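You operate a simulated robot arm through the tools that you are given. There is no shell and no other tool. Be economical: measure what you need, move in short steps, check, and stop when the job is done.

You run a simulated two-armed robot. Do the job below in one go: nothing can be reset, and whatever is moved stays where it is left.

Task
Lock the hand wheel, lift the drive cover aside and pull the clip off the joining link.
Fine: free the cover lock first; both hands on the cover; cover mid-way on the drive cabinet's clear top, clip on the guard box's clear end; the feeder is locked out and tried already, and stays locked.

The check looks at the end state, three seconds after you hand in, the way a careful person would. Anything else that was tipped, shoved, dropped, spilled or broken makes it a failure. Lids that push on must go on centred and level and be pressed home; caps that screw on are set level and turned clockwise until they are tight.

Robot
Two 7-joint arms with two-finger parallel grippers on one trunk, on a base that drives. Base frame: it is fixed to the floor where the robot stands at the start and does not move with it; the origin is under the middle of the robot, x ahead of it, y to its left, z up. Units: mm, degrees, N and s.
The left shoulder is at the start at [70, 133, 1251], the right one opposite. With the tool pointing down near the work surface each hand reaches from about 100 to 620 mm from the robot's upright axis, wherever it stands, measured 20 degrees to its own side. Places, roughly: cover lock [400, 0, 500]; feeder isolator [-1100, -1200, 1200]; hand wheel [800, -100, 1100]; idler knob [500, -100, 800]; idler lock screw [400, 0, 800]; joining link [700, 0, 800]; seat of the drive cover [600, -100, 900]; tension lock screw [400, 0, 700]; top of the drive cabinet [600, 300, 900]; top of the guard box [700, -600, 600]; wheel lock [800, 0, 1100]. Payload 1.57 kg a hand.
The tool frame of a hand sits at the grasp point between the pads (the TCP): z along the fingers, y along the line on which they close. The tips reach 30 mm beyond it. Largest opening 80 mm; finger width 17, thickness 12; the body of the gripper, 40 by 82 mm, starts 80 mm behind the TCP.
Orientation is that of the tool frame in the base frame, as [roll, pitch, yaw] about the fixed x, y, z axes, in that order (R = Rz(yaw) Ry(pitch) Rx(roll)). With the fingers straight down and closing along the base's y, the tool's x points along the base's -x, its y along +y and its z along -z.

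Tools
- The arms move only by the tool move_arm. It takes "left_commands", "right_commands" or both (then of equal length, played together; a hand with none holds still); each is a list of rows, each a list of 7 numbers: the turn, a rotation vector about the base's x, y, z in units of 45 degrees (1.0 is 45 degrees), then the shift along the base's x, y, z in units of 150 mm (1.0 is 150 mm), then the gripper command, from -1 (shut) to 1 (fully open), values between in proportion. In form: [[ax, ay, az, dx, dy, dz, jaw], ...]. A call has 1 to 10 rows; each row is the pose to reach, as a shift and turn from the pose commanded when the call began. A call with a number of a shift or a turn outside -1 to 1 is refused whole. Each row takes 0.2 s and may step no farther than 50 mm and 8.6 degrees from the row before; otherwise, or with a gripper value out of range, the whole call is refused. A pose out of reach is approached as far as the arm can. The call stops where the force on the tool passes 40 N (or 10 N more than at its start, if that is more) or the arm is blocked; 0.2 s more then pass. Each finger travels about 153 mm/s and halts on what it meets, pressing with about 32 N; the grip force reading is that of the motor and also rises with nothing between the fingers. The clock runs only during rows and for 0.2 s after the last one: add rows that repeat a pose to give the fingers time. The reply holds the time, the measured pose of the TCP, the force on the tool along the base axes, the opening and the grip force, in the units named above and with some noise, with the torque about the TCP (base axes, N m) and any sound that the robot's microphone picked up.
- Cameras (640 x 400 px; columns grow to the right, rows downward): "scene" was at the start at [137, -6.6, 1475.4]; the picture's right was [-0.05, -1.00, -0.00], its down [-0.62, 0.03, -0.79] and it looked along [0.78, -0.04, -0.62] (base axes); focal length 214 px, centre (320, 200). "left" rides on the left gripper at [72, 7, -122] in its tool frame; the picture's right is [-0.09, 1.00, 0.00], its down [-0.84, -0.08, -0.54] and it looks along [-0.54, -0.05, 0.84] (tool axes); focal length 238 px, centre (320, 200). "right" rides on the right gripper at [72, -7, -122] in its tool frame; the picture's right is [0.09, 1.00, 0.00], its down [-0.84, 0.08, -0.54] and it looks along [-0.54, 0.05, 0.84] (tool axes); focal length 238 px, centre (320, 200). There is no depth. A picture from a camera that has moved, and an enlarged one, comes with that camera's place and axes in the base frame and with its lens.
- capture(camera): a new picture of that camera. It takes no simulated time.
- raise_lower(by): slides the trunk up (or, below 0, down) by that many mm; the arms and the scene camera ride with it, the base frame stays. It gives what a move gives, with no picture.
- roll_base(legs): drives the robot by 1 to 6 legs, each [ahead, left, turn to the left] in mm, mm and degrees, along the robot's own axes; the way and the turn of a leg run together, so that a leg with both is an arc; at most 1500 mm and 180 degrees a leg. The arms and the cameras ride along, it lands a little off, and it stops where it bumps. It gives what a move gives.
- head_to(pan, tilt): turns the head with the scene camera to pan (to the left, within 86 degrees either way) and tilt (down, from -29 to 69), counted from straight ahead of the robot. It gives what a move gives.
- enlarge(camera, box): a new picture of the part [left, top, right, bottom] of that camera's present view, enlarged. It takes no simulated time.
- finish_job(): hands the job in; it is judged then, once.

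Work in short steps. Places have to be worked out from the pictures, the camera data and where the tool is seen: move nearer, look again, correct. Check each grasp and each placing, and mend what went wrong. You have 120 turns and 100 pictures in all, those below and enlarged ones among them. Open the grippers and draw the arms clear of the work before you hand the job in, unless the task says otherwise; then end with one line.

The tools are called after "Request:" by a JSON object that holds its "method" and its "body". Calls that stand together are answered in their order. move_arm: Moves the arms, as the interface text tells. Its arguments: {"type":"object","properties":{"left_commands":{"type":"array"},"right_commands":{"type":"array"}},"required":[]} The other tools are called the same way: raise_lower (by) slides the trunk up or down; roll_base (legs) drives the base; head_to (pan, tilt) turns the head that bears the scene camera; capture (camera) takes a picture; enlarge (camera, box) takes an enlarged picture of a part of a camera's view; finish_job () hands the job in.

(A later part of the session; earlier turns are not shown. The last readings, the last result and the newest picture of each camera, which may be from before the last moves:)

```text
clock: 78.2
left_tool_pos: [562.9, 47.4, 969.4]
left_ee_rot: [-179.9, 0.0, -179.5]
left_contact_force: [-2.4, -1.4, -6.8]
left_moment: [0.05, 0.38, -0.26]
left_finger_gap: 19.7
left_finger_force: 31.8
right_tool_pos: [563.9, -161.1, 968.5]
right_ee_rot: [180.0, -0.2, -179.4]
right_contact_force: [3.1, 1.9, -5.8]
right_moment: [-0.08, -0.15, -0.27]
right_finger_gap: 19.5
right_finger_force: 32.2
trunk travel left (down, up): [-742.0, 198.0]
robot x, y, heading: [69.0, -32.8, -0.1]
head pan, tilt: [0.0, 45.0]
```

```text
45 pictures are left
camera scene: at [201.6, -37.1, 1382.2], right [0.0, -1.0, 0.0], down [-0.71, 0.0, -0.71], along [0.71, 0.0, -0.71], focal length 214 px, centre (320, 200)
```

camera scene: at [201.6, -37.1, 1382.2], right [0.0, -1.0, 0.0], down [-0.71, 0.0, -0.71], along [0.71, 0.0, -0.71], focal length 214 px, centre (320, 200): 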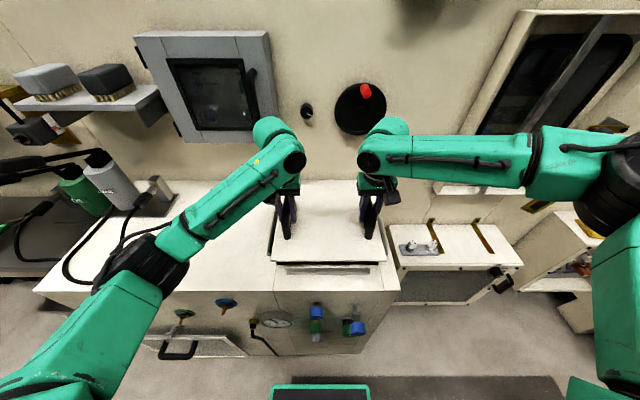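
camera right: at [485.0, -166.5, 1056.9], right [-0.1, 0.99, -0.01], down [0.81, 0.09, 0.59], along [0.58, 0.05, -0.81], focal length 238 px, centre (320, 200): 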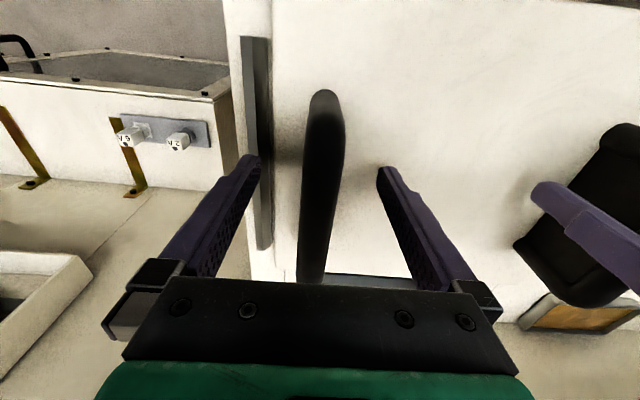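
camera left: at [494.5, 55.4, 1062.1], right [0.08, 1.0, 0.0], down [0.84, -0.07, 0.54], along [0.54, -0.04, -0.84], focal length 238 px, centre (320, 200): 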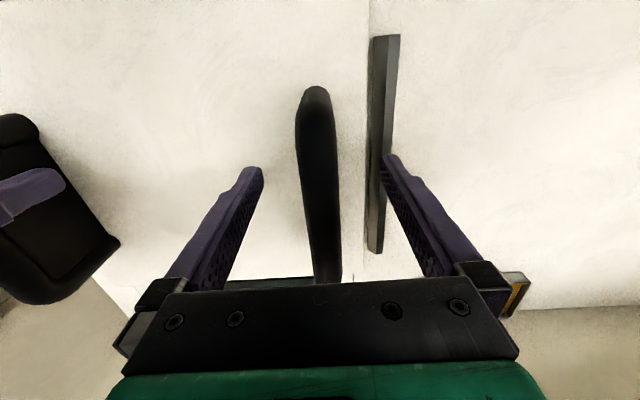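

The cover hangs level in both hands. I lift 60 more and roll the base left 320 to the clear top.

Request:
{"method": "raise_lower", "body": {"by": 60}}

Request:
{"method": "roll_base", "body": {"legs": [[0, 160, 0], [0, 160, 0]]}}

Request:
{"method": "capture", "body": {"camera": "scene"}}

Request:
{"method": "capture", "body": {"camera": "left"}}

Request:
{"method": "capture", "body": {"camera": "right"}}

```text
clock: 79.2
left_tool_pos: [565.4, 48.8, 1028.9]
left_ee_rot: [-180.0, 0.1, -179.4]
left_contact_force: [-2.6, -9.9, -5.5]
left_moment: [0.09, 0.12, -0.24]
left_finger_gap: 19.8
left_finger_force: 32.0
right_tool_pos: [564.2, -160.2, 1027.8]
right_ee_rot: [180.0, -0.3, -179.4]
right_contact_force: [1.9, 10.0, -5.3]
right_moment: [-0.11, 0.07, -0.32]
right_finger_gap: 19.6
right_finger_force: 32.1
trunk travel left (down, up): [-802.0, 138.0]
robot x, y, heading: [63.0, -36.5, -0.2]
head pan, tilt: [0.0, 45.0]
```

```text
clock: 81.7
left_tool_pos: [565.9, 368.3, 1028.8]
left_ee_rot: [-179.9, 0.0, -179.6]
left_contact_force: [-2.2, -23.1, -5.3]
left_moment: [0.32, 0.17, -0.16]
left_finger_gap: 19.3
left_finger_force: 31.8
right_tool_pos: [565.2, 159.8, 1026.7]
right_ee_rot: [179.8, -0.2, -179.5]
right_contact_force: [1.6, 21.2, -5.5]
right_moment: [-0.26, 0.02, -0.17]
right_finger_gap: 19.7
right_finger_force: 32.5
trunk travel left (down, up): [-802.0, 138.0]
robot x, y, heading: [70.5, 292.9, -0.2]
head pan, tilt: [0.0, 45.0]
```

```text
44 pictures are left
camera scene: at [202.8, 283.0, 1442.2], right [-0.01, -1.0, 0.0], down [-0.71, 0.01, -0.71], along [0.71, 0.0, -0.71], focal length 214 px, centre (320, 200)
```

scene: 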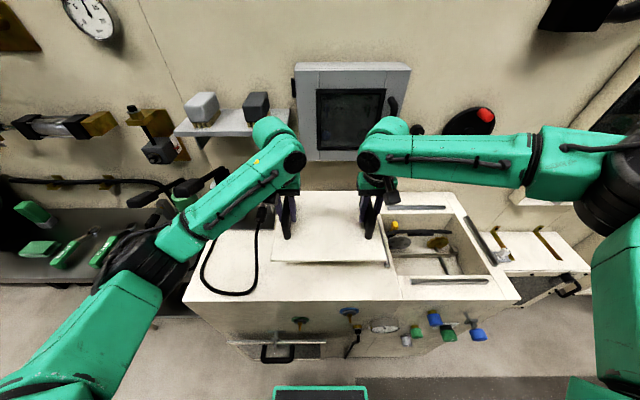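

```text
43 pictures are left
camera left: at [493.6, 375.3, 1151.3], right [0.09, 1.0, 0.0], down [0.84, -0.07, 0.54], along [0.54, -0.05, -0.84], focal length 238 px, centre (320, 200)
```

left: 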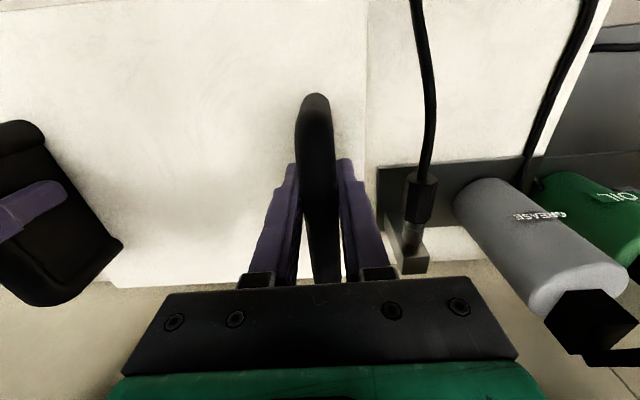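

```text
42 pictures are left
camera right: at [493.8, 151.2, 1149.5], right [-0.1, 0.99, 0.0], down [0.84, 0.08, 0.54], along [0.54, 0.06, -0.84], focal length 238 px, centre (320, 200)
```

right: 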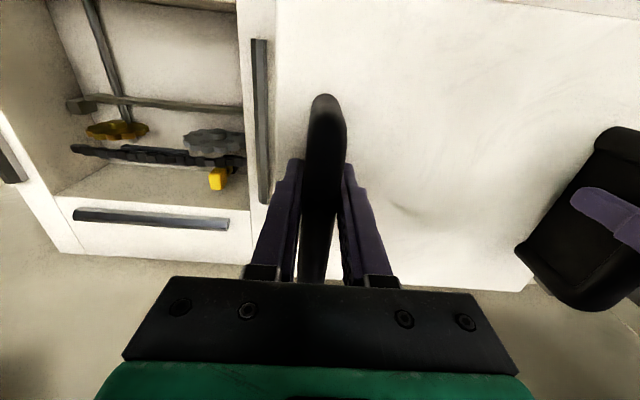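

The cover hangs at y≈266 with about 25 mm free to the stand and to the old rail; its rear edge (x≈702) is near the orange pad. I bring it 16 mm nearer, ease the side force, and lower 80.

Request:
{"method": "move_arm", "body": {"left_commands": [[0, 0, 0, -0.05, -0.008, 0, -1], [0, 0, 0, -0.107, -0.016, 0, -1], [0, 0, 0, -0.107, -0.016, 0, -1]], "right_commands": [[0, 0, 0, -0.05, 0.008, 0, -1], [0, 0, 0, -0.107, 0.016, 0, -1], [0, 0, 0, -0.107, 0.016, 0, -1]]}}

Request:
{"method": "raise_lower", "body": {"by": -80}}

Request:
{"method": "capture", "body": {"camera": "scene"}}

```text
clock: 82.5
left_tool_pos: [550.6, 372.7, 1029.0]
left_ee_rot: [179.7, -0.3, -179.3]
left_contact_force: [-2.1, 32.8, -4.5]
left_moment: [-0.48, 0.13, -0.31]
left_finger_gap: 19.6
left_finger_force: 31.6
right_tool_pos: [548.8, 162.4, 1026.5]
right_ee_rot: [-179.7, -0.3, -179.8]
right_contact_force: [1.7, -32.5, -6.0]
right_moment: [0.38, 0.08, -0.1]
right_finger_gap: 19.5
right_finger_force: 32.3
trunk travel left (down, up): [-802.0, 138.0]
robot x, y, heading: [65.7, 286.9, -0.3]
head pan, tilt: [0.0, 45.0]
```

```text
clock: 83.6
left_tool_pos: [548.6, 371.8, 949.5]
left_ee_rot: [179.6, -0.2, -179.4]
left_contact_force: [-0.7, 39.6, -6.2]
left_moment: [-0.49, 0.47, -0.24]
left_finger_gap: 19.7
left_finger_force: 31.8
right_tool_pos: [547.2, 161.8, 945.7]
right_ee_rot: [-179.6, -0.3, -179.7]
right_contact_force: [1.6, -39.8, -5.0]
right_moment: [0.57, -0.28, -0.16]
right_finger_gap: 19.7
right_finger_force: 31.7
trunk travel left (down, up): [-722.0, 218.0]
robot x, y, heading: [69.1, 286.3, -0.3]
head pan, tilt: [0.0, 45.0]
```

```text
41 pictures are left
camera scene: at [202.4, 286.6, 1362.2], right [0.0, -1.0, 0.0], down [-0.71, 0.0, -0.71], along [0.71, 0.0, -0.71], focal length 214 px, centre (320, 200)
```

scene: 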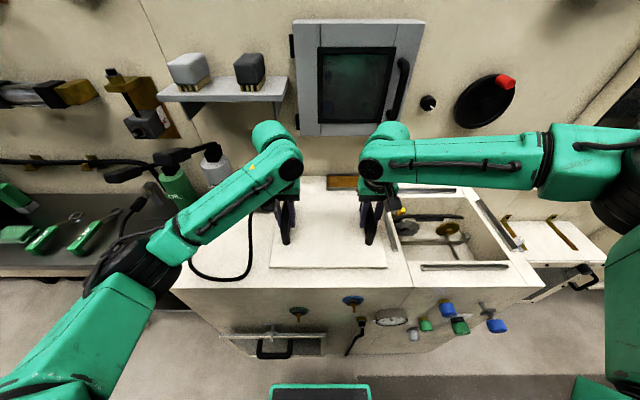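

I ease the squeeze and lower on; the cover should touch at hand height about 940.

Request:
{"method": "move_arm", "body": {"left_commands": [[0, 0, 0, 0, 0.006, 0, -1], [0, 0, 0, 0, 0.0115, -0.01, -1], [0, 0, 0, 0, 0.0115, -0.01, -1]], "right_commands": [[0, 0, 0, 0, -0.006, 0, -1], [0, 0, 0, 0, -0.0115, 0.01, -1], [0, 0, 0, 0, -0.0115, 0.01, -1]]}}

Request:
{"method": "raise_lower", "body": {"by": -8}}

```text
clock: 84.4
left_tool_pos: [547.8, 371.7, 946.5]
left_ee_rot: [179.9, -0.1, -179.7]
left_contact_force: [-2.1, 26.7, -4.6]
left_moment: [-0.46, -0.06, -0.16]
left_finger_gap: 19.7
left_finger_force: 31.9
right_tool_pos: [547.9, 162.8, 949.0]
right_ee_rot: [-179.8, -0.3, -179.6]
right_contact_force: [0.9, -26.7, -6.1]
right_moment: [0.24, 0.23, -0.11]
right_finger_gap: 19.4
right_finger_force: 31.7
trunk travel left (down, up): [-722.0, 218.0]
robot x, y, heading: [67.2, 289.1, -0.4]
head pan, tilt: [0.0, 45.0]
```

```text
clock: 85.0
left_tool_pos: [546.9, 371.6, 940.2]
left_ee_rot: [-180.0, 0.2, -179.6]
left_contact_force: [0.8, 25.5, 7.2]
left_moment: [-0.3, -0.55, -0.23]
left_finger_gap: 19.7
left_finger_force: 32.1
right_tool_pos: [548.1, 162.2, 941.8]
right_ee_rot: [-179.9, -0.2, -179.7]
right_contact_force: [0.8, -26.5, -7.7]
right_moment: [0.27, -0.75, -0.16]
right_finger_gap: 19.6
right_finger_force: 31.9
trunk travel left (down, up): [-714.0, 226.0]
robot x, y, heading: [70.7, 286.4, -0.3]
head pan, tilt: [0.0, 45.0]
```

The left side touches. I lower the right hand 2.5 mm and ease the squeeze once more.

Request:
{"method": "move_arm", "body": {"left_commands": [[0, 0, 0, 0, 0.01, 0, -1], [0, 0, 0, 0, 0.01, 0, -1], [0, 0, 0, 0, 0.01, 0, -1]], "right_commands": [[0, 0, 0, 0, -0.01, -0.01, -1], [0, 0, 0, 0, -0.01, -0.018, -1], [0, 0, 0, 0, -0.01, -0.018, -1]]}}

```text
clock: 85.8
left_tool_pos: [546.7, 372.1, 940.2]
left_ee_rot: [-179.8, 0.3, -179.7]
left_contact_force: [4.8, 7.0, 11.8]
left_moment: [-0.06, 0.81, -0.22]
left_finger_gap: 19.7
left_finger_force: 31.5
right_tool_pos: [547.7, 162.0, 939.7]
right_ee_rot: [179.8, 0.0, -179.5]
right_contact_force: [0.3, -9.1, 2.3]
right_moment: [0.07, 0.97, -0.22]
right_finger_gap: 19.7
right_finger_force: 31.5
trunk travel left (down, up): [-714.0, 226.0]
robot x, y, heading: [67.3, 288.2, -0.3]
head pan, tilt: [0.0, 45.0]
```

Both sides rest on the top. I open both hands and rise with the trunk.

Request:
{"method": "move_arm", "body": {"left_commands": [[0, 0, 0, 0, 0, 0, -0.4], [0, 0, 0, 0, 0, 0, 0.3], [0, 0, 0, 0, 0, 0, 0.8], [0, 0, 0, 0, 0, 0, 0.8]], "right_commands": [[0, 0, 0, 0, 0, 0, -0.4], [0, 0, 0, 0, 0, 0, 0.3], [0, 0, 0, 0, 0, 0, 0.8], [0, 0, 0, 0, 0, 0, 0.8]]}}

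Request:
{"method": "raise_lower", "body": {"by": 120}}

Request:
{"method": "capture", "body": {"camera": "scene"}}

Request:
{"method": "capture", "body": {"camera": "right"}}

```text
clock: 86.8
left_tool_pos: [546.9, 373.1, 938.2]
left_ee_rot: [-179.9, 0.0, -179.6]
left_contact_force: [-0.4, 0.5, -0.2]
left_moment: [0.0, -0.01, 0.01]
left_finger_gap: 71.8
left_finger_force: 0.0
right_tool_pos: [547.1, 162.4, 938.7]
right_ee_rot: [-180.0, -0.2, -179.6]
right_contact_force: [0.2, -0.4, 0.1]
right_moment: [-0.03, 0.03, 0.01]
right_finger_gap: 72.0
right_finger_force: 0.0
trunk travel left (down, up): [-714.0, 226.0]
robot x, y, heading: [67.7, 289.2, -0.4]
head pan, tilt: [0.0, 45.0]
```

```text
clock: 88.3
left_tool_pos: [547.6, 373.5, 1058.9]
left_ee_rot: [-179.9, 0.1, -179.6]
left_contact_force: [-0.8, 0.5, -0.5]
left_moment: [0.01, 0.01, -0.02]
left_finger_gap: 72.2
left_finger_force: 0.1
right_tool_pos: [549.1, 162.9, 1059.1]
right_ee_rot: [-180.0, -0.2, -179.6]
right_contact_force: [-0.4, -0.1, -0.1]
right_moment: [-0.01, -0.04, 0.01]
right_finger_gap: 72.1
right_finger_force: 0.2
trunk travel left (down, up): [-834.0, 106.0]
robot x, y, heading: [70.7, 287.4, 0.0]
head pan, tilt: [0.0, 45.0]
```

```text
40 pictures are left
camera scene: at [200.7, 286.6, 1474.4], right [0.0, -1.0, 0.0], down [-0.71, 0.0, -0.71], along [0.71, 0.0, -0.71], focal length 214 px, centre (320, 200)
```

scene: 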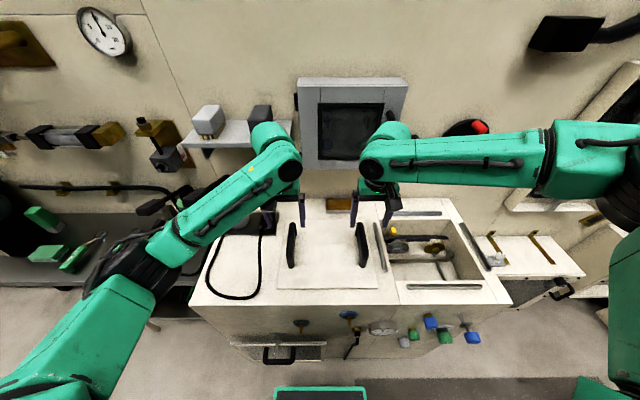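

```text
39 pictures are left
camera right: at [476.3, 154.2, 1180.9], right [-0.1, 0.99, 0.0], down [0.84, 0.08, 0.54], along [0.54, 0.05, -0.84], focal length 238 px, centre (320, 200)
```

right: 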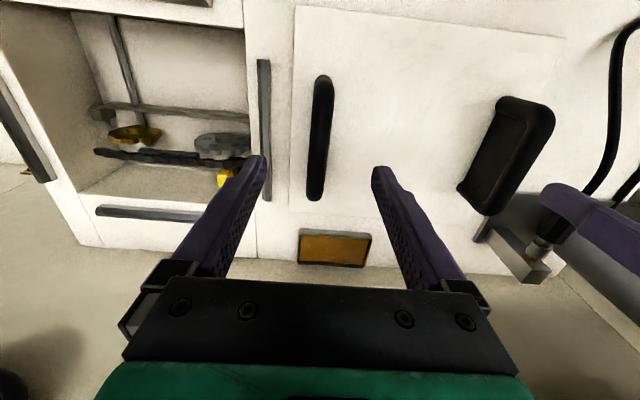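

The cover lies clear and level. Now I roll right 300 and look into the opened drive.

Request:
{"method": "roll_base", "body": {"legs": [[0, -290, 0]]}}

Request:
{"method": "capture", "body": {"camera": "right"}}

Request:
{"method": "enlarge", "body": {"camera": "scene", "box": [230, 160, 410, 290]}}

Request:
{"method": "capture", "body": {"camera": "left"}}

```text
clock: 90.3
left_tool_pos: [546.3, 87.7, 1058.0]
left_ee_rot: [-179.8, 0.2, -179.6]
left_contact_force: [0.1, 0.9, 0.5]
left_moment: [-0.02, -0.04, 0.04]
left_finger_gap: 72.0
left_finger_force: 0.1
right_tool_pos: [545.8, -123.9, 1059.9]
right_ee_rot: [-179.9, -0.1, -179.6]
right_contact_force: [0.2, 1.0, -0.9]
right_moment: [-0.01, -0.01, -0.01]
right_finger_gap: 71.8
right_finger_force: 0.0
trunk travel left (down, up): [-834.0, 106.0]
robot x, y, heading: [64.6, 2.0, -0.1]
head pan, tilt: [0.0, 45.0]
```

```text
38 pictures are left
camera right: at [474.7, -130.9, 1181.2], right [-0.1, 0.99, 0.0], down [0.84, 0.08, 0.54], along [0.54, 0.05, -0.84], focal length 238 px, centre (320, 200)
```

right: 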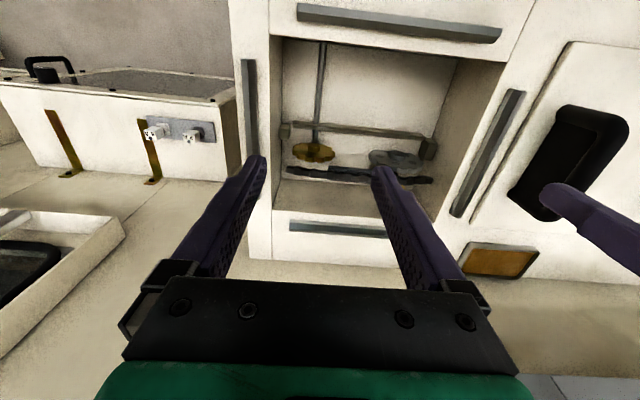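

```text
3.08 times, centred on (320, 225) of scene
camera zoom: at [199.1, 2.0, 1474.4], right [0.0, -1.0, 0.0], down [-0.71, 0.0, -0.71], along [0.71, 0.0, -0.71], focal length 660 px, centre (320, 123)
```

zoom: 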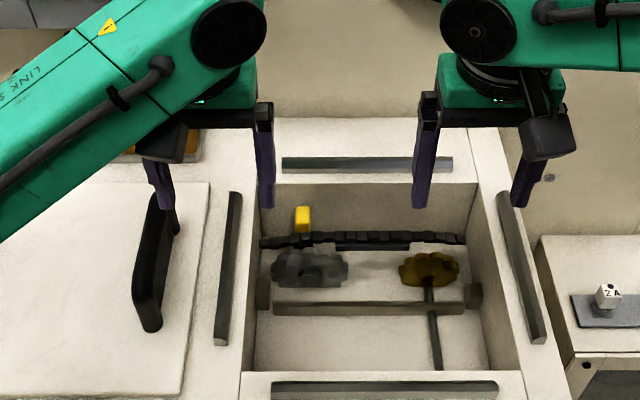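

```text
36 pictures are left
camera left: at [473.9, 94.8, 1181.3], right [0.09, 1.0, 0.0], down [0.84, -0.07, 0.54], along [0.54, -0.05, -0.84], focal length 238 px, centre (320, 200)
```

left: 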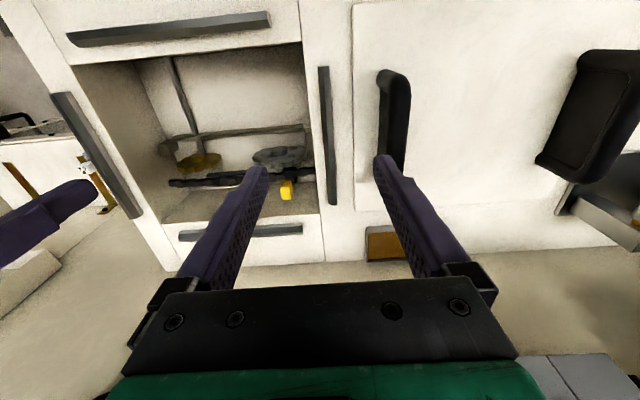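

A yellow tab sits on the chain near the left rear: the clip on the joining link, roughly [670, 22, 843]. I enlarge it.

Request:
{"method": "enlarge", "body": {"camera": "left", "box": [230, 150, 320, 210]}}

Request:
{"method": "enlarge", "body": {"camera": "scene", "box": [295, 205, 355, 250]}}

```text
6.67 times, centred on (275, 180) of left
camera zoom: at [473.9, 94.8, 1181.3], right [0.09, 1.0, 0.0], down [0.84, -0.07, 0.54], along [0.54, -0.05, -0.84], focal length 1589 px, centre (620, 333)
```

zoom: 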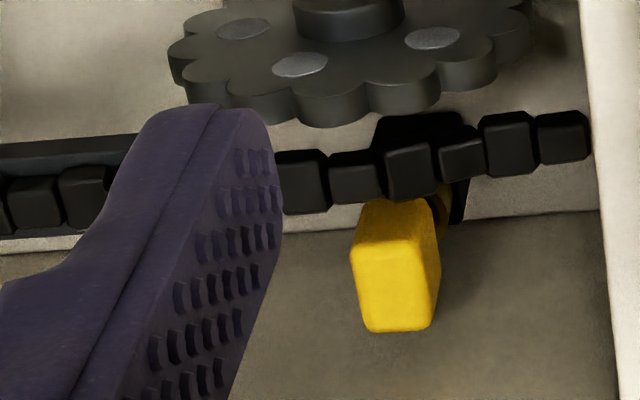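

```text
8.89 times, centred on (325, 228) of scene
camera zoom: at [199.1, 2.0, 1474.4], right [0.0, -1.0, 0.0], down [-0.71, 0.0, -0.71], along [0.71, 0.0, -0.71], focal length 1906 px, centre (276, -44)
```

zoom: 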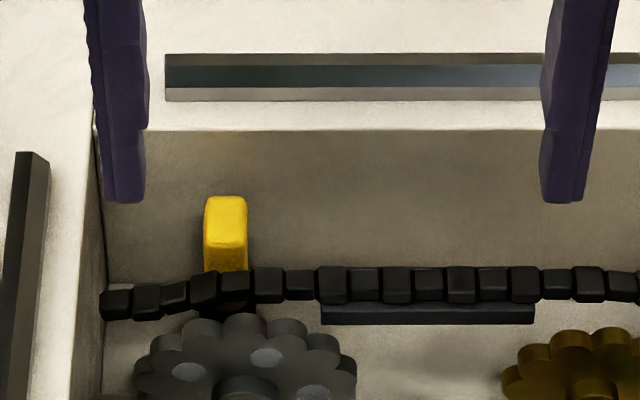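

The tab top is at about x 651–673, y 14–30, z 862, just behind the chain. I lift the left hand out of the way and roll left so that the right hand can work on its own side.

Request:
{"method": "move_arm", "body": {"left_commands": [[0, 0, 0, -0.1, 0, 0.25, 0.8], [0, 0, 0, -0.2, 0, 0.5, 0.8], [0, 0, 0, -0.4, 0, 0.75, 0.8], [0, 0, 0, -0.6, 0, 1, 0.8], [0, 0, 0, -0.6, 0, 1, 0.8]]}}

Request:
{"method": "roll_base", "body": {"legs": [[25, 180, 0]]}}

Request:
{"method": "move_arm", "body": {"right_commands": [[0, 0, 0, 0.2, -0.05, 0, 0.5], [0, 0, 0, 0.4, -0.15, 0, 0.5], [0, 0, 0, 0.59, -0.23, 0, 0.5], [0, 0, 0, 0.59, -0.23, 0, 0.5]]}}

Request:
{"method": "capture", "body": {"camera": "right"}}

```text
clock: 91.5
left_tool_pos: [457.0, 86.2, 1209.3]
left_ee_rot: [-180.0, 0.0, -179.6]
left_contact_force: [-0.7, 0.7, 0.2]
left_moment: [-0.02, 0.04, 0.02]
left_finger_gap: 71.9
left_finger_force: 0.0
right_tool_pos: [546.2, -125.7, 1059.1]
right_ee_rot: [-180.0, 0.0, -179.6]
right_contact_force: [-0.8, 0.2, -0.5]
right_moment: [-0.03, 0.0, 0.01]
right_finger_gap: 72.0
right_finger_force: 0.1
trunk travel left (down, up): [-834.0, 106.0]
robot x, y, heading: [68.4, 1.5, -0.1]
head pan, tilt: [0.0, 45.0]
```

```text
clock: 93.0
left_tool_pos: [481.2, 260.0, 1208.9]
left_ee_rot: [179.8, 0.0, -179.5]
left_contact_force: [-0.2, 0.2, -0.3]
left_moment: [0.04, 0.01, -0.02]
left_finger_gap: 72.1
left_finger_force: 0.0
right_tool_pos: [571.2, 50.0, 1058.2]
right_ee_rot: [179.8, 0.0, -179.4]
right_contact_force: [-0.2, -0.2, 1.1]
right_moment: [0.05, -0.06, -0.01]
right_finger_gap: 71.9
right_finger_force: 0.0
trunk travel left (down, up): [-834.0, 106.0]
robot x, y, heading: [87.7, 180.2, -0.1]
head pan, tilt: [0.0, 45.0]
```

```text
clock: 94.0
left_tool_pos: [482.2, 262.6, 1209.4]
left_ee_rot: [-179.9, 0.2, -179.5]
left_contact_force: [-0.8, 0.2, 0.4]
left_moment: [0.01, 0.01, 0.0]
left_finger_gap: 72.1
left_finger_force: 0.0
right_tool_pos: [628.8, 0.4, 1065.4]
right_ee_rot: [180.0, 0.0, -179.5]
right_contact_force: [-0.2, 0.8, 0.3]
right_moment: [-0.01, -0.02, 0.02]
right_finger_gap: 60.0
right_finger_force: 0.0
right hand out of reach, approached as far as the arm can: row 1, 2, 3, 4
trunk travel left (down, up): [-834.0, 106.0]
robot x, y, heading: [95.4, 182.1, -0.2]
head pan, tilt: [0.0, 45.0]
```

```text
33 pictures are left
camera right: at [557.0, -8.0, 1187.1], right [-0.1, 0.99, 0.0], down [0.84, 0.09, 0.54], along [0.54, 0.06, -0.84], focal length 238 px, centre (320, 200)
```

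right: 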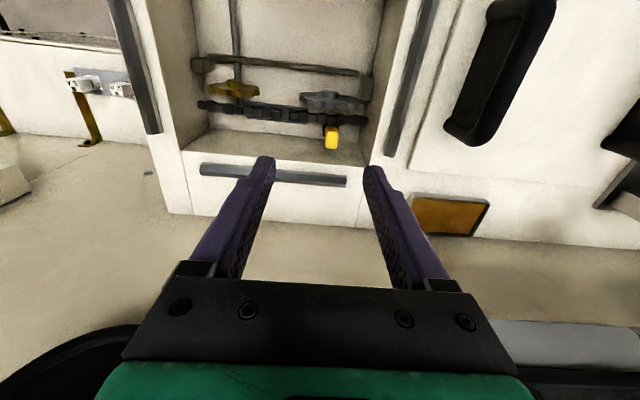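

The right arm's reach ends here at [629, 0]; the base still has over 60 mm of room, so I bring it 36 ahead and 20 left, then look.

Request:
{"method": "roll_base", "body": {"legs": [[36, 20, 0]]}}

Request:
{"method": "enlarge", "body": {"camera": "right", "box": [240, 60, 400, 160]}}

```text
clock: 94.9
left_tool_pos: [511.1, 278.9, 1212.1]
left_ee_rot: [179.8, 0.4, -179.6]
left_contact_force: [-0.8, -0.5, 1.0]
left_moment: [0.02, -0.1, 0.01]
left_finger_gap: 71.9
left_finger_force: 0.1
right_tool_pos: [657.6, 15.6, 1067.8]
right_ee_rot: [179.7, 0.3, -179.6]
right_contact_force: [-1.0, -0.4, 0.6]
right_moment: [0.02, -0.06, 0.0]
right_finger_gap: 60.0
right_finger_force: 0.1
trunk travel left (down, up): [-834.0, 106.0]
robot x, y, heading: [128.0, 202.6, -0.2]
head pan, tilt: [0.0, 45.0]
```

```text
4.00 times, centred on (320, 110) of right
camera zoom: at [585.7, 8.1, 1189.5], right [-0.1, 0.99, 0.0], down [0.83, 0.08, 0.55], along [0.54, 0.06, -0.84], focal length 953 px, centre (320, 560)
```

zoom: 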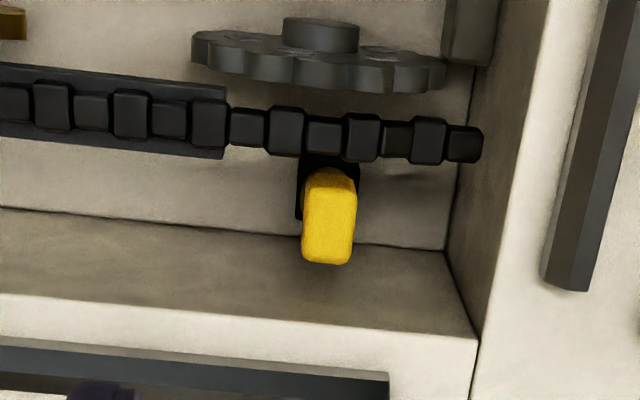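

The tab reaches rearwards from the chain, y≈22. I narrow the gap to ~38 mm and lower the trunk 140, staying above the tab, and look again.

Request:
{"method": "move_arm", "body": {"right_commands": [[0, 0, 0, 0, 0, 0, -0.05], [0, 0, 0, 0, 0, 0, -0.05]]}}

Request:
{"method": "raise_lower", "body": {"by": -140}}

Request:
{"method": "capture", "body": {"camera": "right"}}

```text
clock: 95.5
left_tool_pos: [515.1, 281.2, 1210.5]
left_ee_rot: [-180.0, 0.2, -179.7]
left_contact_force: [-0.1, -0.2, -0.2]
left_moment: [0.03, -0.01, 0.02]
left_finger_gap: 72.1
left_finger_force: 0.1
right_tool_pos: [661.4, 17.8, 1066.8]
right_ee_rot: [180.0, 0.1, -179.5]
right_contact_force: [-0.1, -0.3, 0.3]
right_moment: [0.01, -0.02, 0.01]
right_finger_gap: 38.1
right_finger_force: 0.1
trunk travel left (down, up): [-834.0, 106.0]
robot x, y, heading: [126.4, 199.8, -0.3]
head pan, tilt: [0.0, 45.0]
```

```text
clock: 97.1
left_tool_pos: [518.5, 282.6, 1069.2]
left_ee_rot: [-179.9, 0.1, -179.6]
left_contact_force: [0.0, 0.1, 0.1]
left_moment: [0.01, -0.02, 0.01]
left_finger_gap: 71.9
left_finger_force: 0.2
right_tool_pos: [663.4, 19.1, 924.2]
right_ee_rot: [179.9, 0.0, -179.6]
right_contact_force: [-0.5, -1.0, 0.4]
right_moment: [0.02, 0.02, 0.01]
right_finger_gap: 37.9
right_finger_force: 0.1
trunk travel left (down, up): [-694.0, 246.0]
robot x, y, heading: [126.0, 202.5, -0.2]
head pan, tilt: [0.0, 45.0]
```

```text
31 pictures are left
camera right: at [592.2, 11.7, 1047.3], right [-0.1, 0.99, 0.0], down [0.84, 0.08, 0.54], along [0.54, 0.06, -0.84], focal length 238 px, centre (320, 200)
```

right: 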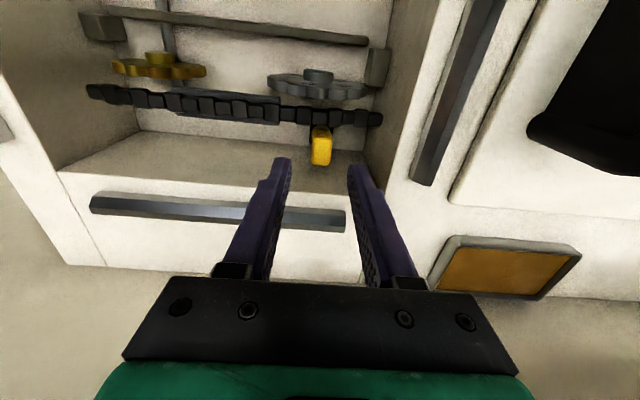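

The tab is in line between the fingers. I shift 2 mm left and lower 35 more, then look.

Request:
{"method": "move_arm", "body": {"right_commands": [[0, 0, 0, 0, 0.015, 0, -0.05], [0, 0, 0, 0, 0.015, 0, -0.05]]}}

Request:
{"method": "raise_lower", "body": {"by": -35}}

Request:
{"method": "capture", "body": {"camera": "right"}}

Request:
{"method": "enlarge", "body": {"camera": "scene", "box": [330, 150, 480, 250]}}

```text
clock: 97.7
left_tool_pos: [517.2, 284.0, 1070.7]
left_ee_rot: [-179.9, 0.1, -179.6]
left_contact_force: [-0.2, -0.3, 0.0]
left_moment: [-0.02, 0.01, 0.04]
left_finger_gap: 71.9
left_finger_force: 0.0
right_tool_pos: [663.0, 21.0, 925.7]
right_ee_rot: [179.9, 0.1, -179.6]
right_contact_force: [-1.7, -0.2, 0.3]
right_moment: [0.04, 0.02, -0.01]
right_finger_gap: 38.1
right_finger_force: 0.0
trunk travel left (down, up): [-694.0, 246.0]
robot x, y, heading: [126.6, 196.7, -0.0]
head pan, tilt: [0.0, 45.0]
```

```text
clock: 98.5
left_tool_pos: [516.5, 284.1, 1035.1]
left_ee_rot: [-179.9, 0.1, -179.6]
left_contact_force: [0.2, 0.0, 0.1]
left_moment: [0.0, 0.0, 0.0]
left_finger_gap: 72.1
left_finger_force: 0.3
right_tool_pos: [663.2, 19.5, 890.9]
right_ee_rot: [179.9, 0.1, -179.4]
right_contact_force: [-0.2, 0.1, 0.1]
right_moment: [0.01, 0.0, 0.02]
right_finger_gap: 37.9
right_finger_force: 0.0
trunk travel left (down, up): [-659.0, 281.0]
robot x, y, heading: [128.1, 199.1, -0.3]
head pan, tilt: [0.0, 45.0]
```

```text
30 pictures are left
camera right: at [591.5, 13.1, 1012.4], right [-0.1, 0.99, 0.0], down [0.84, 0.08, 0.54], along [0.54, 0.06, -0.84], focal length 238 px, centre (320, 200)
```

right: 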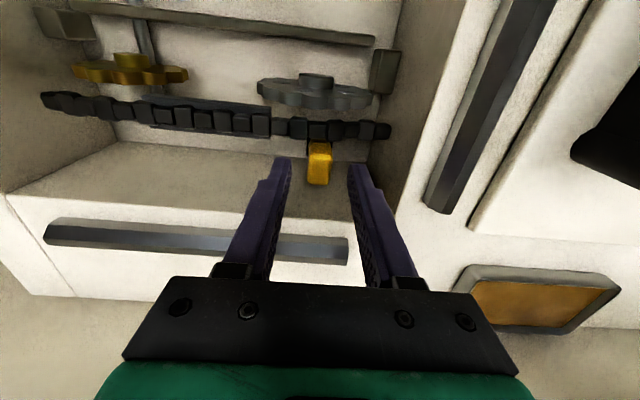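

```text
4.00 times, centred on (405, 200) of scene
camera zoom: at [260.2, 196.5, 1299.5], right [0.0, -1.0, 0.0], down [-0.71, 0.0, -0.71], along [0.71, 0.0, -0.71], focal length 858 px, centre (-20, 200)
```

zoom: 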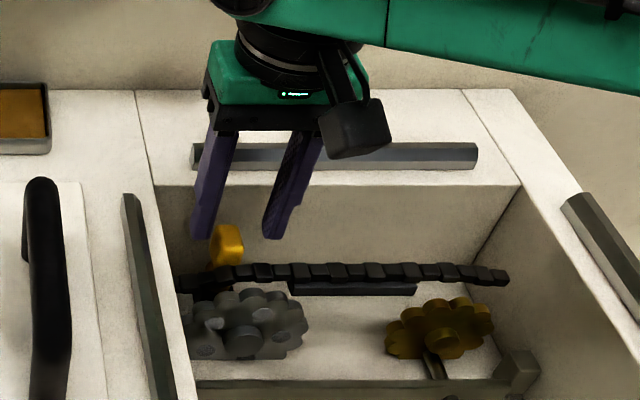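

Fingers straddle the tab. I lower 28 mm with the arm, which stops on contact, and then close.

Request:
{"method": "move_arm", "body": {"right_commands": [[0, 0, 0, 0, 0.007, -0.07, -0.05], [0, 0, 0, 0, 0.007, -0.14, -0.05], [0, 0, 0, 0, 0.007, -0.19, -0.05], [0, 0, 0, 0, 0.007, -0.19, -0.05]]}}

Request:
{"method": "capture", "body": {"camera": "right"}}

```text
clock: 99.5
left_tool_pos: [520.1, 283.6, 1033.3]
left_ee_rot: [-179.9, 0.0, -179.6]
left_contact_force: [0.7, 0.2, 0.0]
left_moment: [-0.02, -0.01, 0.03]
left_finger_gap: 72.1
left_finger_force: 0.0
right_tool_pos: [659.8, 19.7, 864.1]
right_ee_rot: [179.9, 0.4, -179.5]
right_contact_force: [12.4, 1.3, 7.8]
right_moment: [-0.1, -0.07, 0.22]
right_finger_gap: 37.8
right_finger_force: 0.0
right hand out of reach, approached as far as the arm can: row 2, 3, 4
trunk travel left (down, up): [-659.0, 281.0]
robot x, y, heading: [126.2, 201.7, -0.0]
head pan, tilt: [0.0, 45.0]
```

```text
28 pictures are left
camera right: at [587.7, 11.1, 985.7], right [-0.1, 0.99, 0.0], down [0.83, 0.08, 0.55], along [0.54, 0.06, -0.84], focal length 238 px, centre (320, 200)
```

right: 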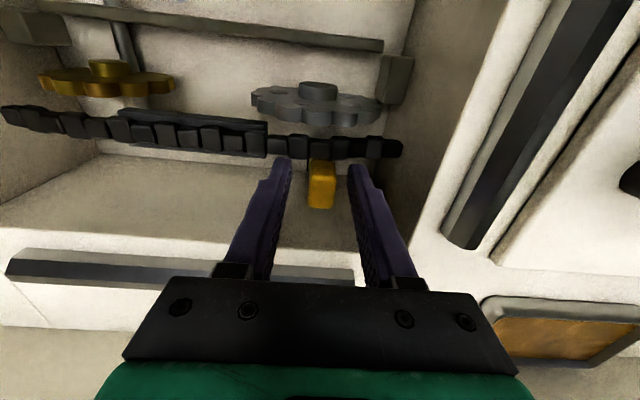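

There is a light touch (12 N along x): the fingertips brush the chain. I raise 5 mm and bring the base 8 mm ahead.

Request:
{"method": "move_arm", "body": {"right_commands": [[0, 0, 0, 0, 0, 0.035, -0.05], [0, 0, 0, 0, 0, 0.035, -0.05]]}}

Request:
{"method": "roll_base", "body": {"legs": [[9, 2, 0]]}}

Request:
{"method": "enlarge", "body": {"camera": "right", "box": [240, 100, 400, 220]}}

```text
clock: 100.1
left_tool_pos: [521.7, 283.2, 1032.5]
left_ee_rot: [-179.9, -0.2, -179.6]
left_contact_force: [0.3, 0.0, -0.2]
left_moment: [0.01, 0.0, 0.01]
left_finger_gap: 72.2
left_finger_force: 0.2
right_tool_pos: [660.7, 18.9, 866.6]
right_ee_rot: [179.9, -0.2, -179.6]
right_contact_force: [10.6, 0.1, -7.8]
right_moment: [0.14, -0.36, 0.18]
right_finger_gap: 37.8
right_finger_force: 0.0
trunk travel left (down, up): [-659.0, 281.0]
robot x, y, heading: [127.2, 197.2, -0.3]
head pan, tilt: [0.0, 45.0]
```

```text
clock: 100.9
left_tool_pos: [524.5, 284.0, 1035.1]
left_ee_rot: [-180.0, 0.1, -179.7]
left_contact_force: [-0.1, 0.3, 0.4]
left_moment: [-0.02, -0.05, -0.01]
left_finger_gap: 71.9
left_finger_force: 0.0
right_tool_pos: [665.9, 21.2, 869.5]
right_ee_rot: [179.9, 0.2, -179.5]
right_contact_force: [0.1, -0.1, 0.2]
right_moment: [0.02, 0.02, -0.02]
right_finger_gap: 38.2
right_finger_force: 0.1
trunk travel left (down, up): [-659.0, 281.0]
robot x, y, heading: [134.3, 201.7, -0.1]
head pan, tilt: [0.0, 45.0]
```

```text
3.33 times, centred on (320, 160) of right
camera zoom: at [593.7, 12.6, 991.3], right [-0.1, 0.99, 0.0], down [0.83, 0.08, 0.54], along [0.54, 0.06, -0.84], focal length 794 px, centre (320, 333)
```

zoom: 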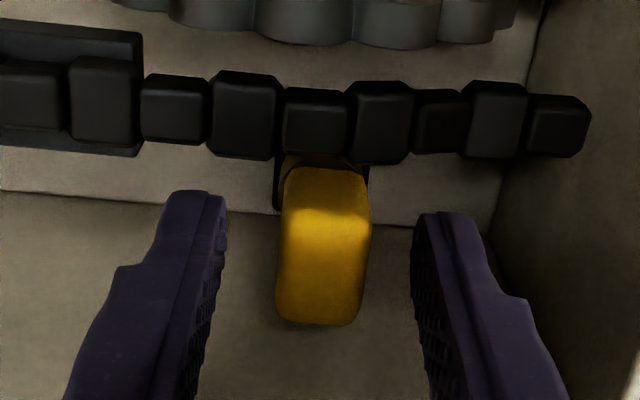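

Free and centred now. I lower 4 mm more and close on the tab.

Request:
{"method": "move_arm", "body": {"right_commands": [[0, 0, 0, 0, 0, -0.027, -0.05], [0, 0, 0, 0, 0, -0.027, -0.4], [0, 0, 0, 0, 0, -0.027, -0.8], [0, 0, 0, 0, 0, -0.027, -1], [0, 0, 0, 0, 0, -0.027, -1]]}}

Request:
{"method": "enlarge", "body": {"camera": "right", "box": [240, 100, 400, 220]}}

```text
clock: 102.1
left_tool_pos: [526.8, 284.2, 1034.2]
left_ee_rot: [-179.8, 0.1, -179.6]
left_contact_force: [-0.2, 0.0, -0.2]
left_moment: [0.02, 0.01, -0.07]
left_finger_gap: 72.0
left_finger_force: 0.1
right_tool_pos: [665.9, 20.9, 863.0]
right_ee_rot: [179.8, 0.1, -179.5]
right_contact_force: [-0.1, -0.9, 1.2]
right_moment: [-0.06, 0.04, -0.03]
right_finger_gap: 16.5
right_finger_force: 31.6
trunk travel left (down, up): [-659.0, 281.0]
robot x, y, heading: [138.6, 200.2, -0.2]
head pan, tilt: [0.0, 45.0]
```

```text
3.33 times, centred on (320, 160) of right
camera zoom: at [594.7, 12.8, 986.4], right [-0.1, 0.99, 0.0], down [0.83, 0.08, 0.54], along [0.54, 0.06, -0.84], focal length 794 px, centre (320, 333)
```

zoom: 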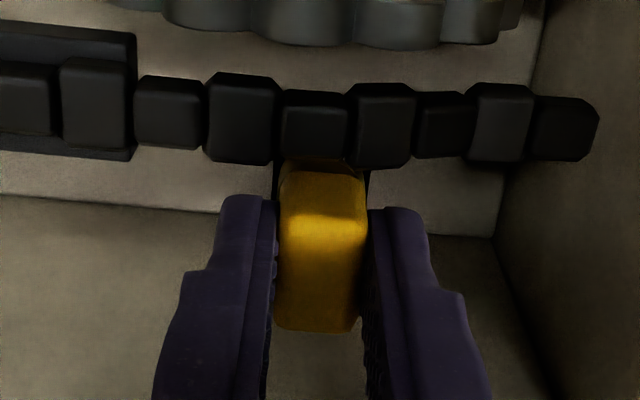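

The tab is gripped (16.5 mm). I pull it straight back from the link (+x) 12 mm and watch the force.

Request:
{"method": "move_arm", "body": {"right_commands": [[0, 0, 0, 0.03, 0, 0, -1], [0, 0, 0, 0.06, 0, 0, -1], [0, 0, 0, 0.08, 0, 0, -1], [0, 0, 0, 0.08, 0, 0, -1]]}}

Request:
{"method": "enlarge", "body": {"camera": "right", "box": [240, 100, 400, 220]}}

```text
clock: 103.1
left_tool_pos: [526.9, 286.6, 1034.7]
left_ee_rot: [-179.9, 0.1, -179.6]
left_contact_force: [-0.3, 0.1, -0.5]
left_moment: [-0.01, 0.06, -0.02]
left_finger_gap: 72.1
left_finger_force: 0.0
right_tool_pos: [667.8, 19.2, 865.7]
right_ee_rot: [179.9, 0.2, -179.4]
right_contact_force: [-4.9, 7.4, -3.3]
right_moment: [0.38, 0.29, 0.01]
right_finger_gap: 16.4
right_finger_force: 31.7
right hand out of reach, approached as far as the arm can: row 1, 2, 3, 4
trunk travel left (down, up): [-659.0, 281.0]
robot x, y, heading: [135.0, 203.1, -0.2]
head pan, tilt: [0.0, 45.0]
```

```text
3.33 times, centred on (320, 160) of right
camera zoom: at [596.5, 11.1, 988.0], right [-0.1, 0.99, 0.0], down [0.84, 0.08, 0.54], along [0.54, 0.06, -0.84], focal length 794 px, centre (320, 333)
```

zoom: 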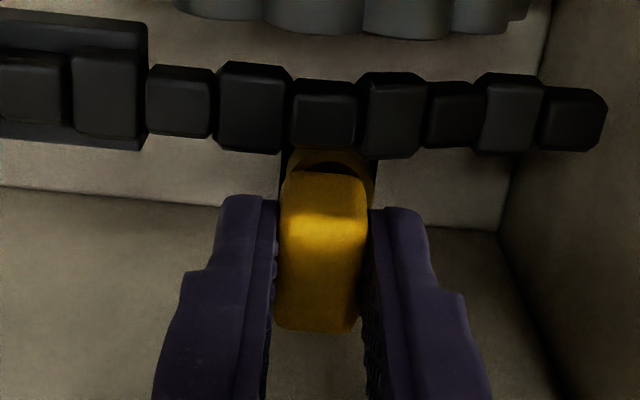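

The arm is at its reach, and the clip already slid back a little with low force. I pull on with the base, 12 mm ahead.

Request:
{"method": "roll_base", "body": {"legs": [[12, 1, 0]]}}

Request:
{"method": "enlarge", "body": {"camera": "right", "box": [240, 100, 400, 220]}}

```text
clock: 103.8
left_tool_pos: [537.4, 286.1, 1035.2]
left_ee_rot: [-179.8, 0.2, -179.5]
left_contact_force: [0.3, -0.3, 0.0]
left_moment: [0.02, 0.03, -0.01]
left_finger_gap: 72.1
left_finger_force: 0.1
right_tool_pos: [680.1, 18.5, 868.8]
right_ee_rot: [179.9, 0.2, -179.5]
right_contact_force: [-11.5, 5.6, -2.3]
right_moment: [0.3, 0.62, -0.06]
right_finger_gap: 16.4
right_finger_force: 31.3
trunk travel left (down, up): [-659.0, 281.0]
robot x, y, heading: [149.0, 201.0, -0.4]
head pan, tilt: [0.0, 45.0]
```

```text
3.33 times, centred on (320, 160) of right
camera zoom: at [607.7, 11.1, 988.9], right [-0.1, 0.99, 0.0], down [0.83, 0.08, 0.55], along [0.54, 0.06, -0.84], focal length 794 px, centre (320, 333)
```

zoom: 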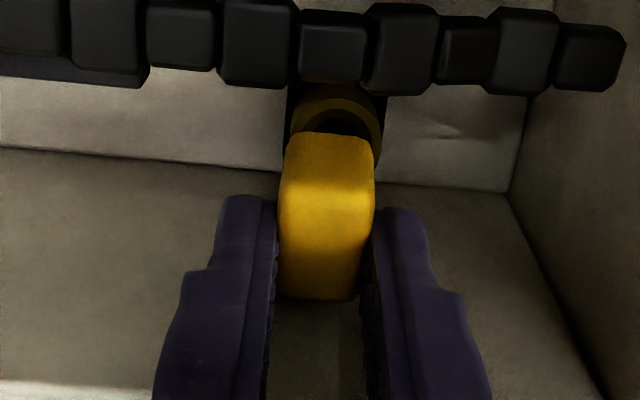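

The clip has come some way but the fingers slid a bit along it. I check from the head camera and the left camera side.

Request:
{"method": "enlarge", "body": {"camera": "scene", "box": [350, 180, 450, 245]}}

```text
6.15 times, centred on (400, 212) of scene
camera zoom: at [279.5, 200.8, 1299.7], right [0.0, -1.0, 0.0], down [-0.71, 0.0, -0.71], along [0.71, 0.0, -0.71], focal length 1320 px, centre (-172, 123)
```

zoom: 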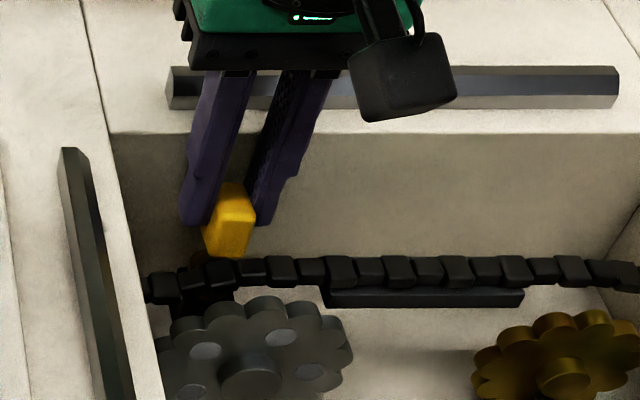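

The tab stands clear behind the chain, with the fingers now close to the rear wall. I try lifting 9 mm and watch whether it comes freely.

Request:
{"method": "move_arm", "body": {"right_commands": [[0, 0, 0, -0.015, 0, 0.02, -1], [0, 0, 0, -0.015, 0, 0.04, -1], [0, 0, 0, -0.015, 0, 0.06, -1], [0, 0, 0, -0.015, 0, 0.06, -1]]}}

Request:
{"method": "enlarge", "body": {"camera": "right", "box": [240, 100, 400, 220]}}

Request:
{"method": "enlarge", "body": {"camera": "scene", "box": [350, 180, 450, 245]}}

```text
clock: 104.8
left_tool_pos: [539.3, 285.6, 1034.8]
left_ee_rot: [-180.0, 0.1, -179.6]
left_contact_force: [-1.4, -0.3, -0.3]
left_moment: [0.0, -0.02, 0.02]
left_finger_gap: 71.7
left_finger_force: 0.0
right_tool_pos: [677.6, 17.8, 875.8]
right_ee_rot: [179.9, 0.1, -179.6]
right_contact_force: [0.1, -0.1, 0.0]
right_moment: [0.02, -0.01, -0.03]
right_finger_gap: 16.4
right_finger_force: 31.3
trunk travel left (down, up): [-659.0, 281.0]
robot x, y, heading: [148.4, 200.9, -0.3]
head pan, tilt: [0.0, 45.0]
```

```text
3.33 times, centred on (320, 160) of right
camera zoom: at [606.9, 10.4, 997.2], right [-0.1, 0.99, 0.0], down [0.83, 0.08, 0.54], along [0.54, 0.06, -0.84], focal length 794 px, centre (320, 333)
```

zoom: 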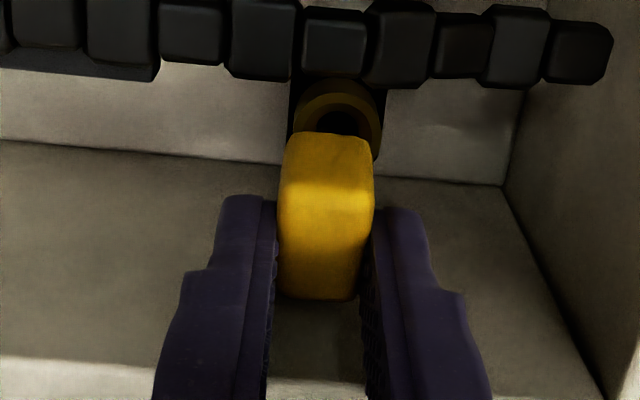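

```text
6.15 times, centred on (400, 212) of scene
camera zoom: at [281.9, 199.6, 1299.5], right [0.0, -1.0, 0.0], down [-0.71, 0.0, -0.71], along [0.71, 0.0, -0.71], focal length 1320 px, centre (-172, 123)
```

zoom: 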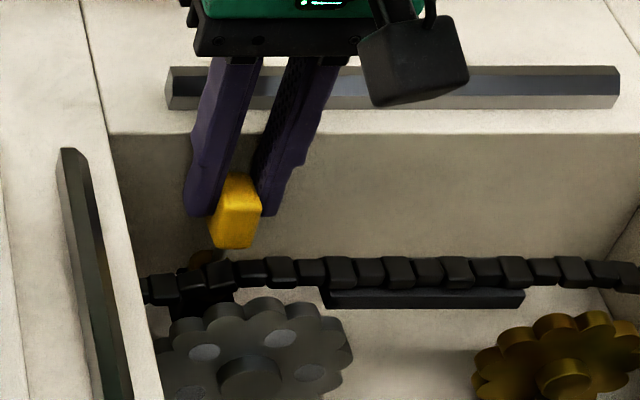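

The clip came off freely (force 0) and is in the hand. I lift it clear with the trunk, back off and roll right towards the guard box.

Request:
{"method": "raise_lower", "body": {"by": 150}}

Request:
{"method": "roll_base", "body": {"legs": [[-180, 0, 0], [0, -400, 0]]}}

Request:
{"method": "head_to", "body": {"pan": -35, "tilt": 40}}

Request:
{"method": "capture", "body": {"camera": "scene"}}

Request:
{"method": "capture", "body": {"camera": "right"}}

```text
clock: 106.6
left_tool_pos: [539.6, 285.8, 1184.5]
left_ee_rot: [-179.9, 0.0, -179.6]
left_contact_force: [1.0, -0.1, 0.4]
left_moment: [0.0, 0.02, 0.0]
left_finger_gap: 71.9
left_finger_force: 0.1
right_tool_pos: [678.7, 17.7, 1026.5]
right_ee_rot: [179.9, 0.1, -179.6]
right_contact_force: [0.0, -0.1, -1.4]
right_moment: [0.0, 0.03, 0.0]
right_finger_gap: 16.1
right_finger_force: 32.0
trunk travel left (down, up): [-809.0, 131.0]
robot x, y, heading: [147.5, 205.1, -0.3]
head pan, tilt: [0.0, 45.0]
```

```text
clock: 110.2
left_tool_pos: [362.9, -129.7, 1184.1]
left_ee_rot: [-179.8, 0.2, -179.9]
left_contact_force: [-0.1, -0.1, 0.4]
left_moment: [0.01, 0.01, 0.01]
left_finger_gap: 71.7
left_finger_force: 0.2
right_tool_pos: [501.5, -400.0, 1025.5]
right_ee_rot: [179.9, 0.1, -179.8]
right_contact_force: [-1.5, -0.8, -0.4]
right_moment: [0.03, 0.02, -0.01]
right_finger_gap: 16.4
right_finger_force: 31.7
trunk travel left (down, up): [-809.0, 131.0]
robot x, y, heading: [-26.9, -213.6, -0.4]
head pan, tilt: [0.0, 45.0]
```

```text
clock: 111.2
left_tool_pos: [362.8, -132.2, 1183.6]
left_ee_rot: [-179.9, 0.1, -179.8]
left_contact_force: [-0.2, -0.2, 0.0]
left_moment: [0.0, 0.02, -0.01]
left_finger_gap: 71.9
left_finger_force: 0.1
right_tool_pos: [502.6, -401.2, 1025.7]
right_ee_rot: [179.9, 0.1, -179.7]
right_contact_force: [-0.2, -0.1, -0.7]
right_moment: [0.02, 0.03, -0.01]
right_finger_gap: 16.4
right_finger_force: 32.1
trunk travel left (down, up): [-809.0, 131.0]
robot x, y, heading: [-24.7, -213.7, -0.3]
head pan, tilt: [-35.0, 40.0]
```

```text
20 pictures are left
camera scene: at [93.7, -266.1, 1456.7], right [-0.58, -0.82, 0.0], down [-0.52, 0.37, -0.77], along [0.62, -0.44, -0.64], focal length 214 px, centre (320, 200)
```

scene: 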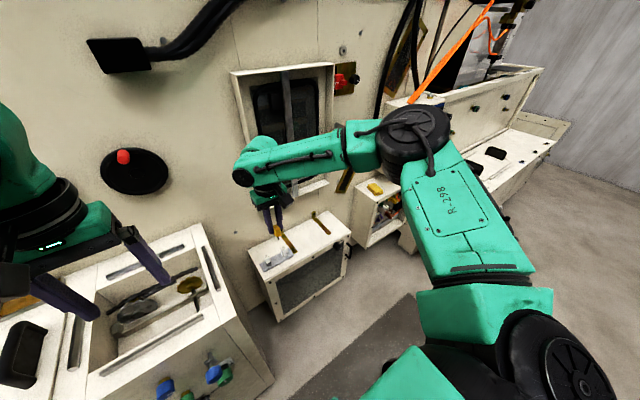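

```text
19 pictures are left
camera right: at [430.0, -407.8, 1147.1], right [-0.1, 1.0, 0.0], down [0.84, 0.08, 0.54], along [0.54, 0.05, -0.84], focal length 238 px, centre (320, 200)
```

right: 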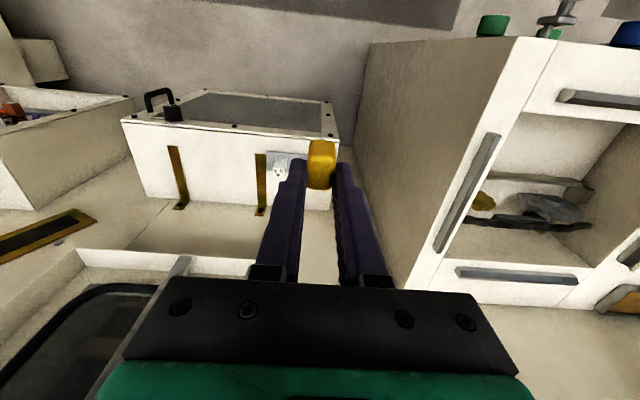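

The way is clear. Guard box straps lie near y -540 and -748, so the clear spot is about [675, -648]. I roll there at this height and look.

Request:
{"method": "roll_base", "body": {"legs": [[0, -246, 0], [173, 0, 0]]}}

Request:
{"method": "capture", "body": {"camera": "right"}}

```text
clock: 114.1
left_tool_pos: [532.9, -384.7, 1185.2]
left_ee_rot: [-180.0, 0.3, 179.5]
left_contact_force: [-0.2, -0.3, 0.2]
left_moment: [0.02, -0.01, -0.03]
left_finger_gap: 71.8
left_finger_force: 0.0
right_tool_pos: [667.9, -656.5, 1028.1]
right_ee_rot: [179.8, 0.3, 179.5]
right_contact_force: [-0.1, -0.8, -0.6]
right_moment: [0.02, -0.02, -0.04]
right_finger_gap: 16.2
right_finger_force: 31.8
trunk travel left (down, up): [-809.0, 131.0]
robot x, y, heading: [145.1, -462.0, -1.1]
head pan, tilt: [-35.0, 40.0]
```

```text
18 pictures are left
camera right: at [595.9, -662.3, 1148.5], right [-0.08, 1.0, 0.0], down [0.83, 0.07, 0.55], along [0.54, 0.05, -0.84], focal length 238 px, centre (320, 200)
```

right: 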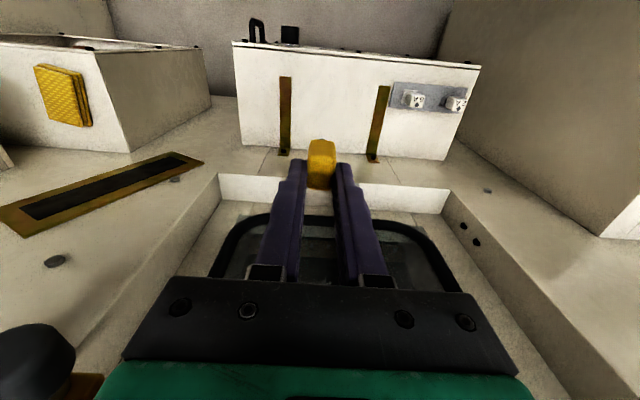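

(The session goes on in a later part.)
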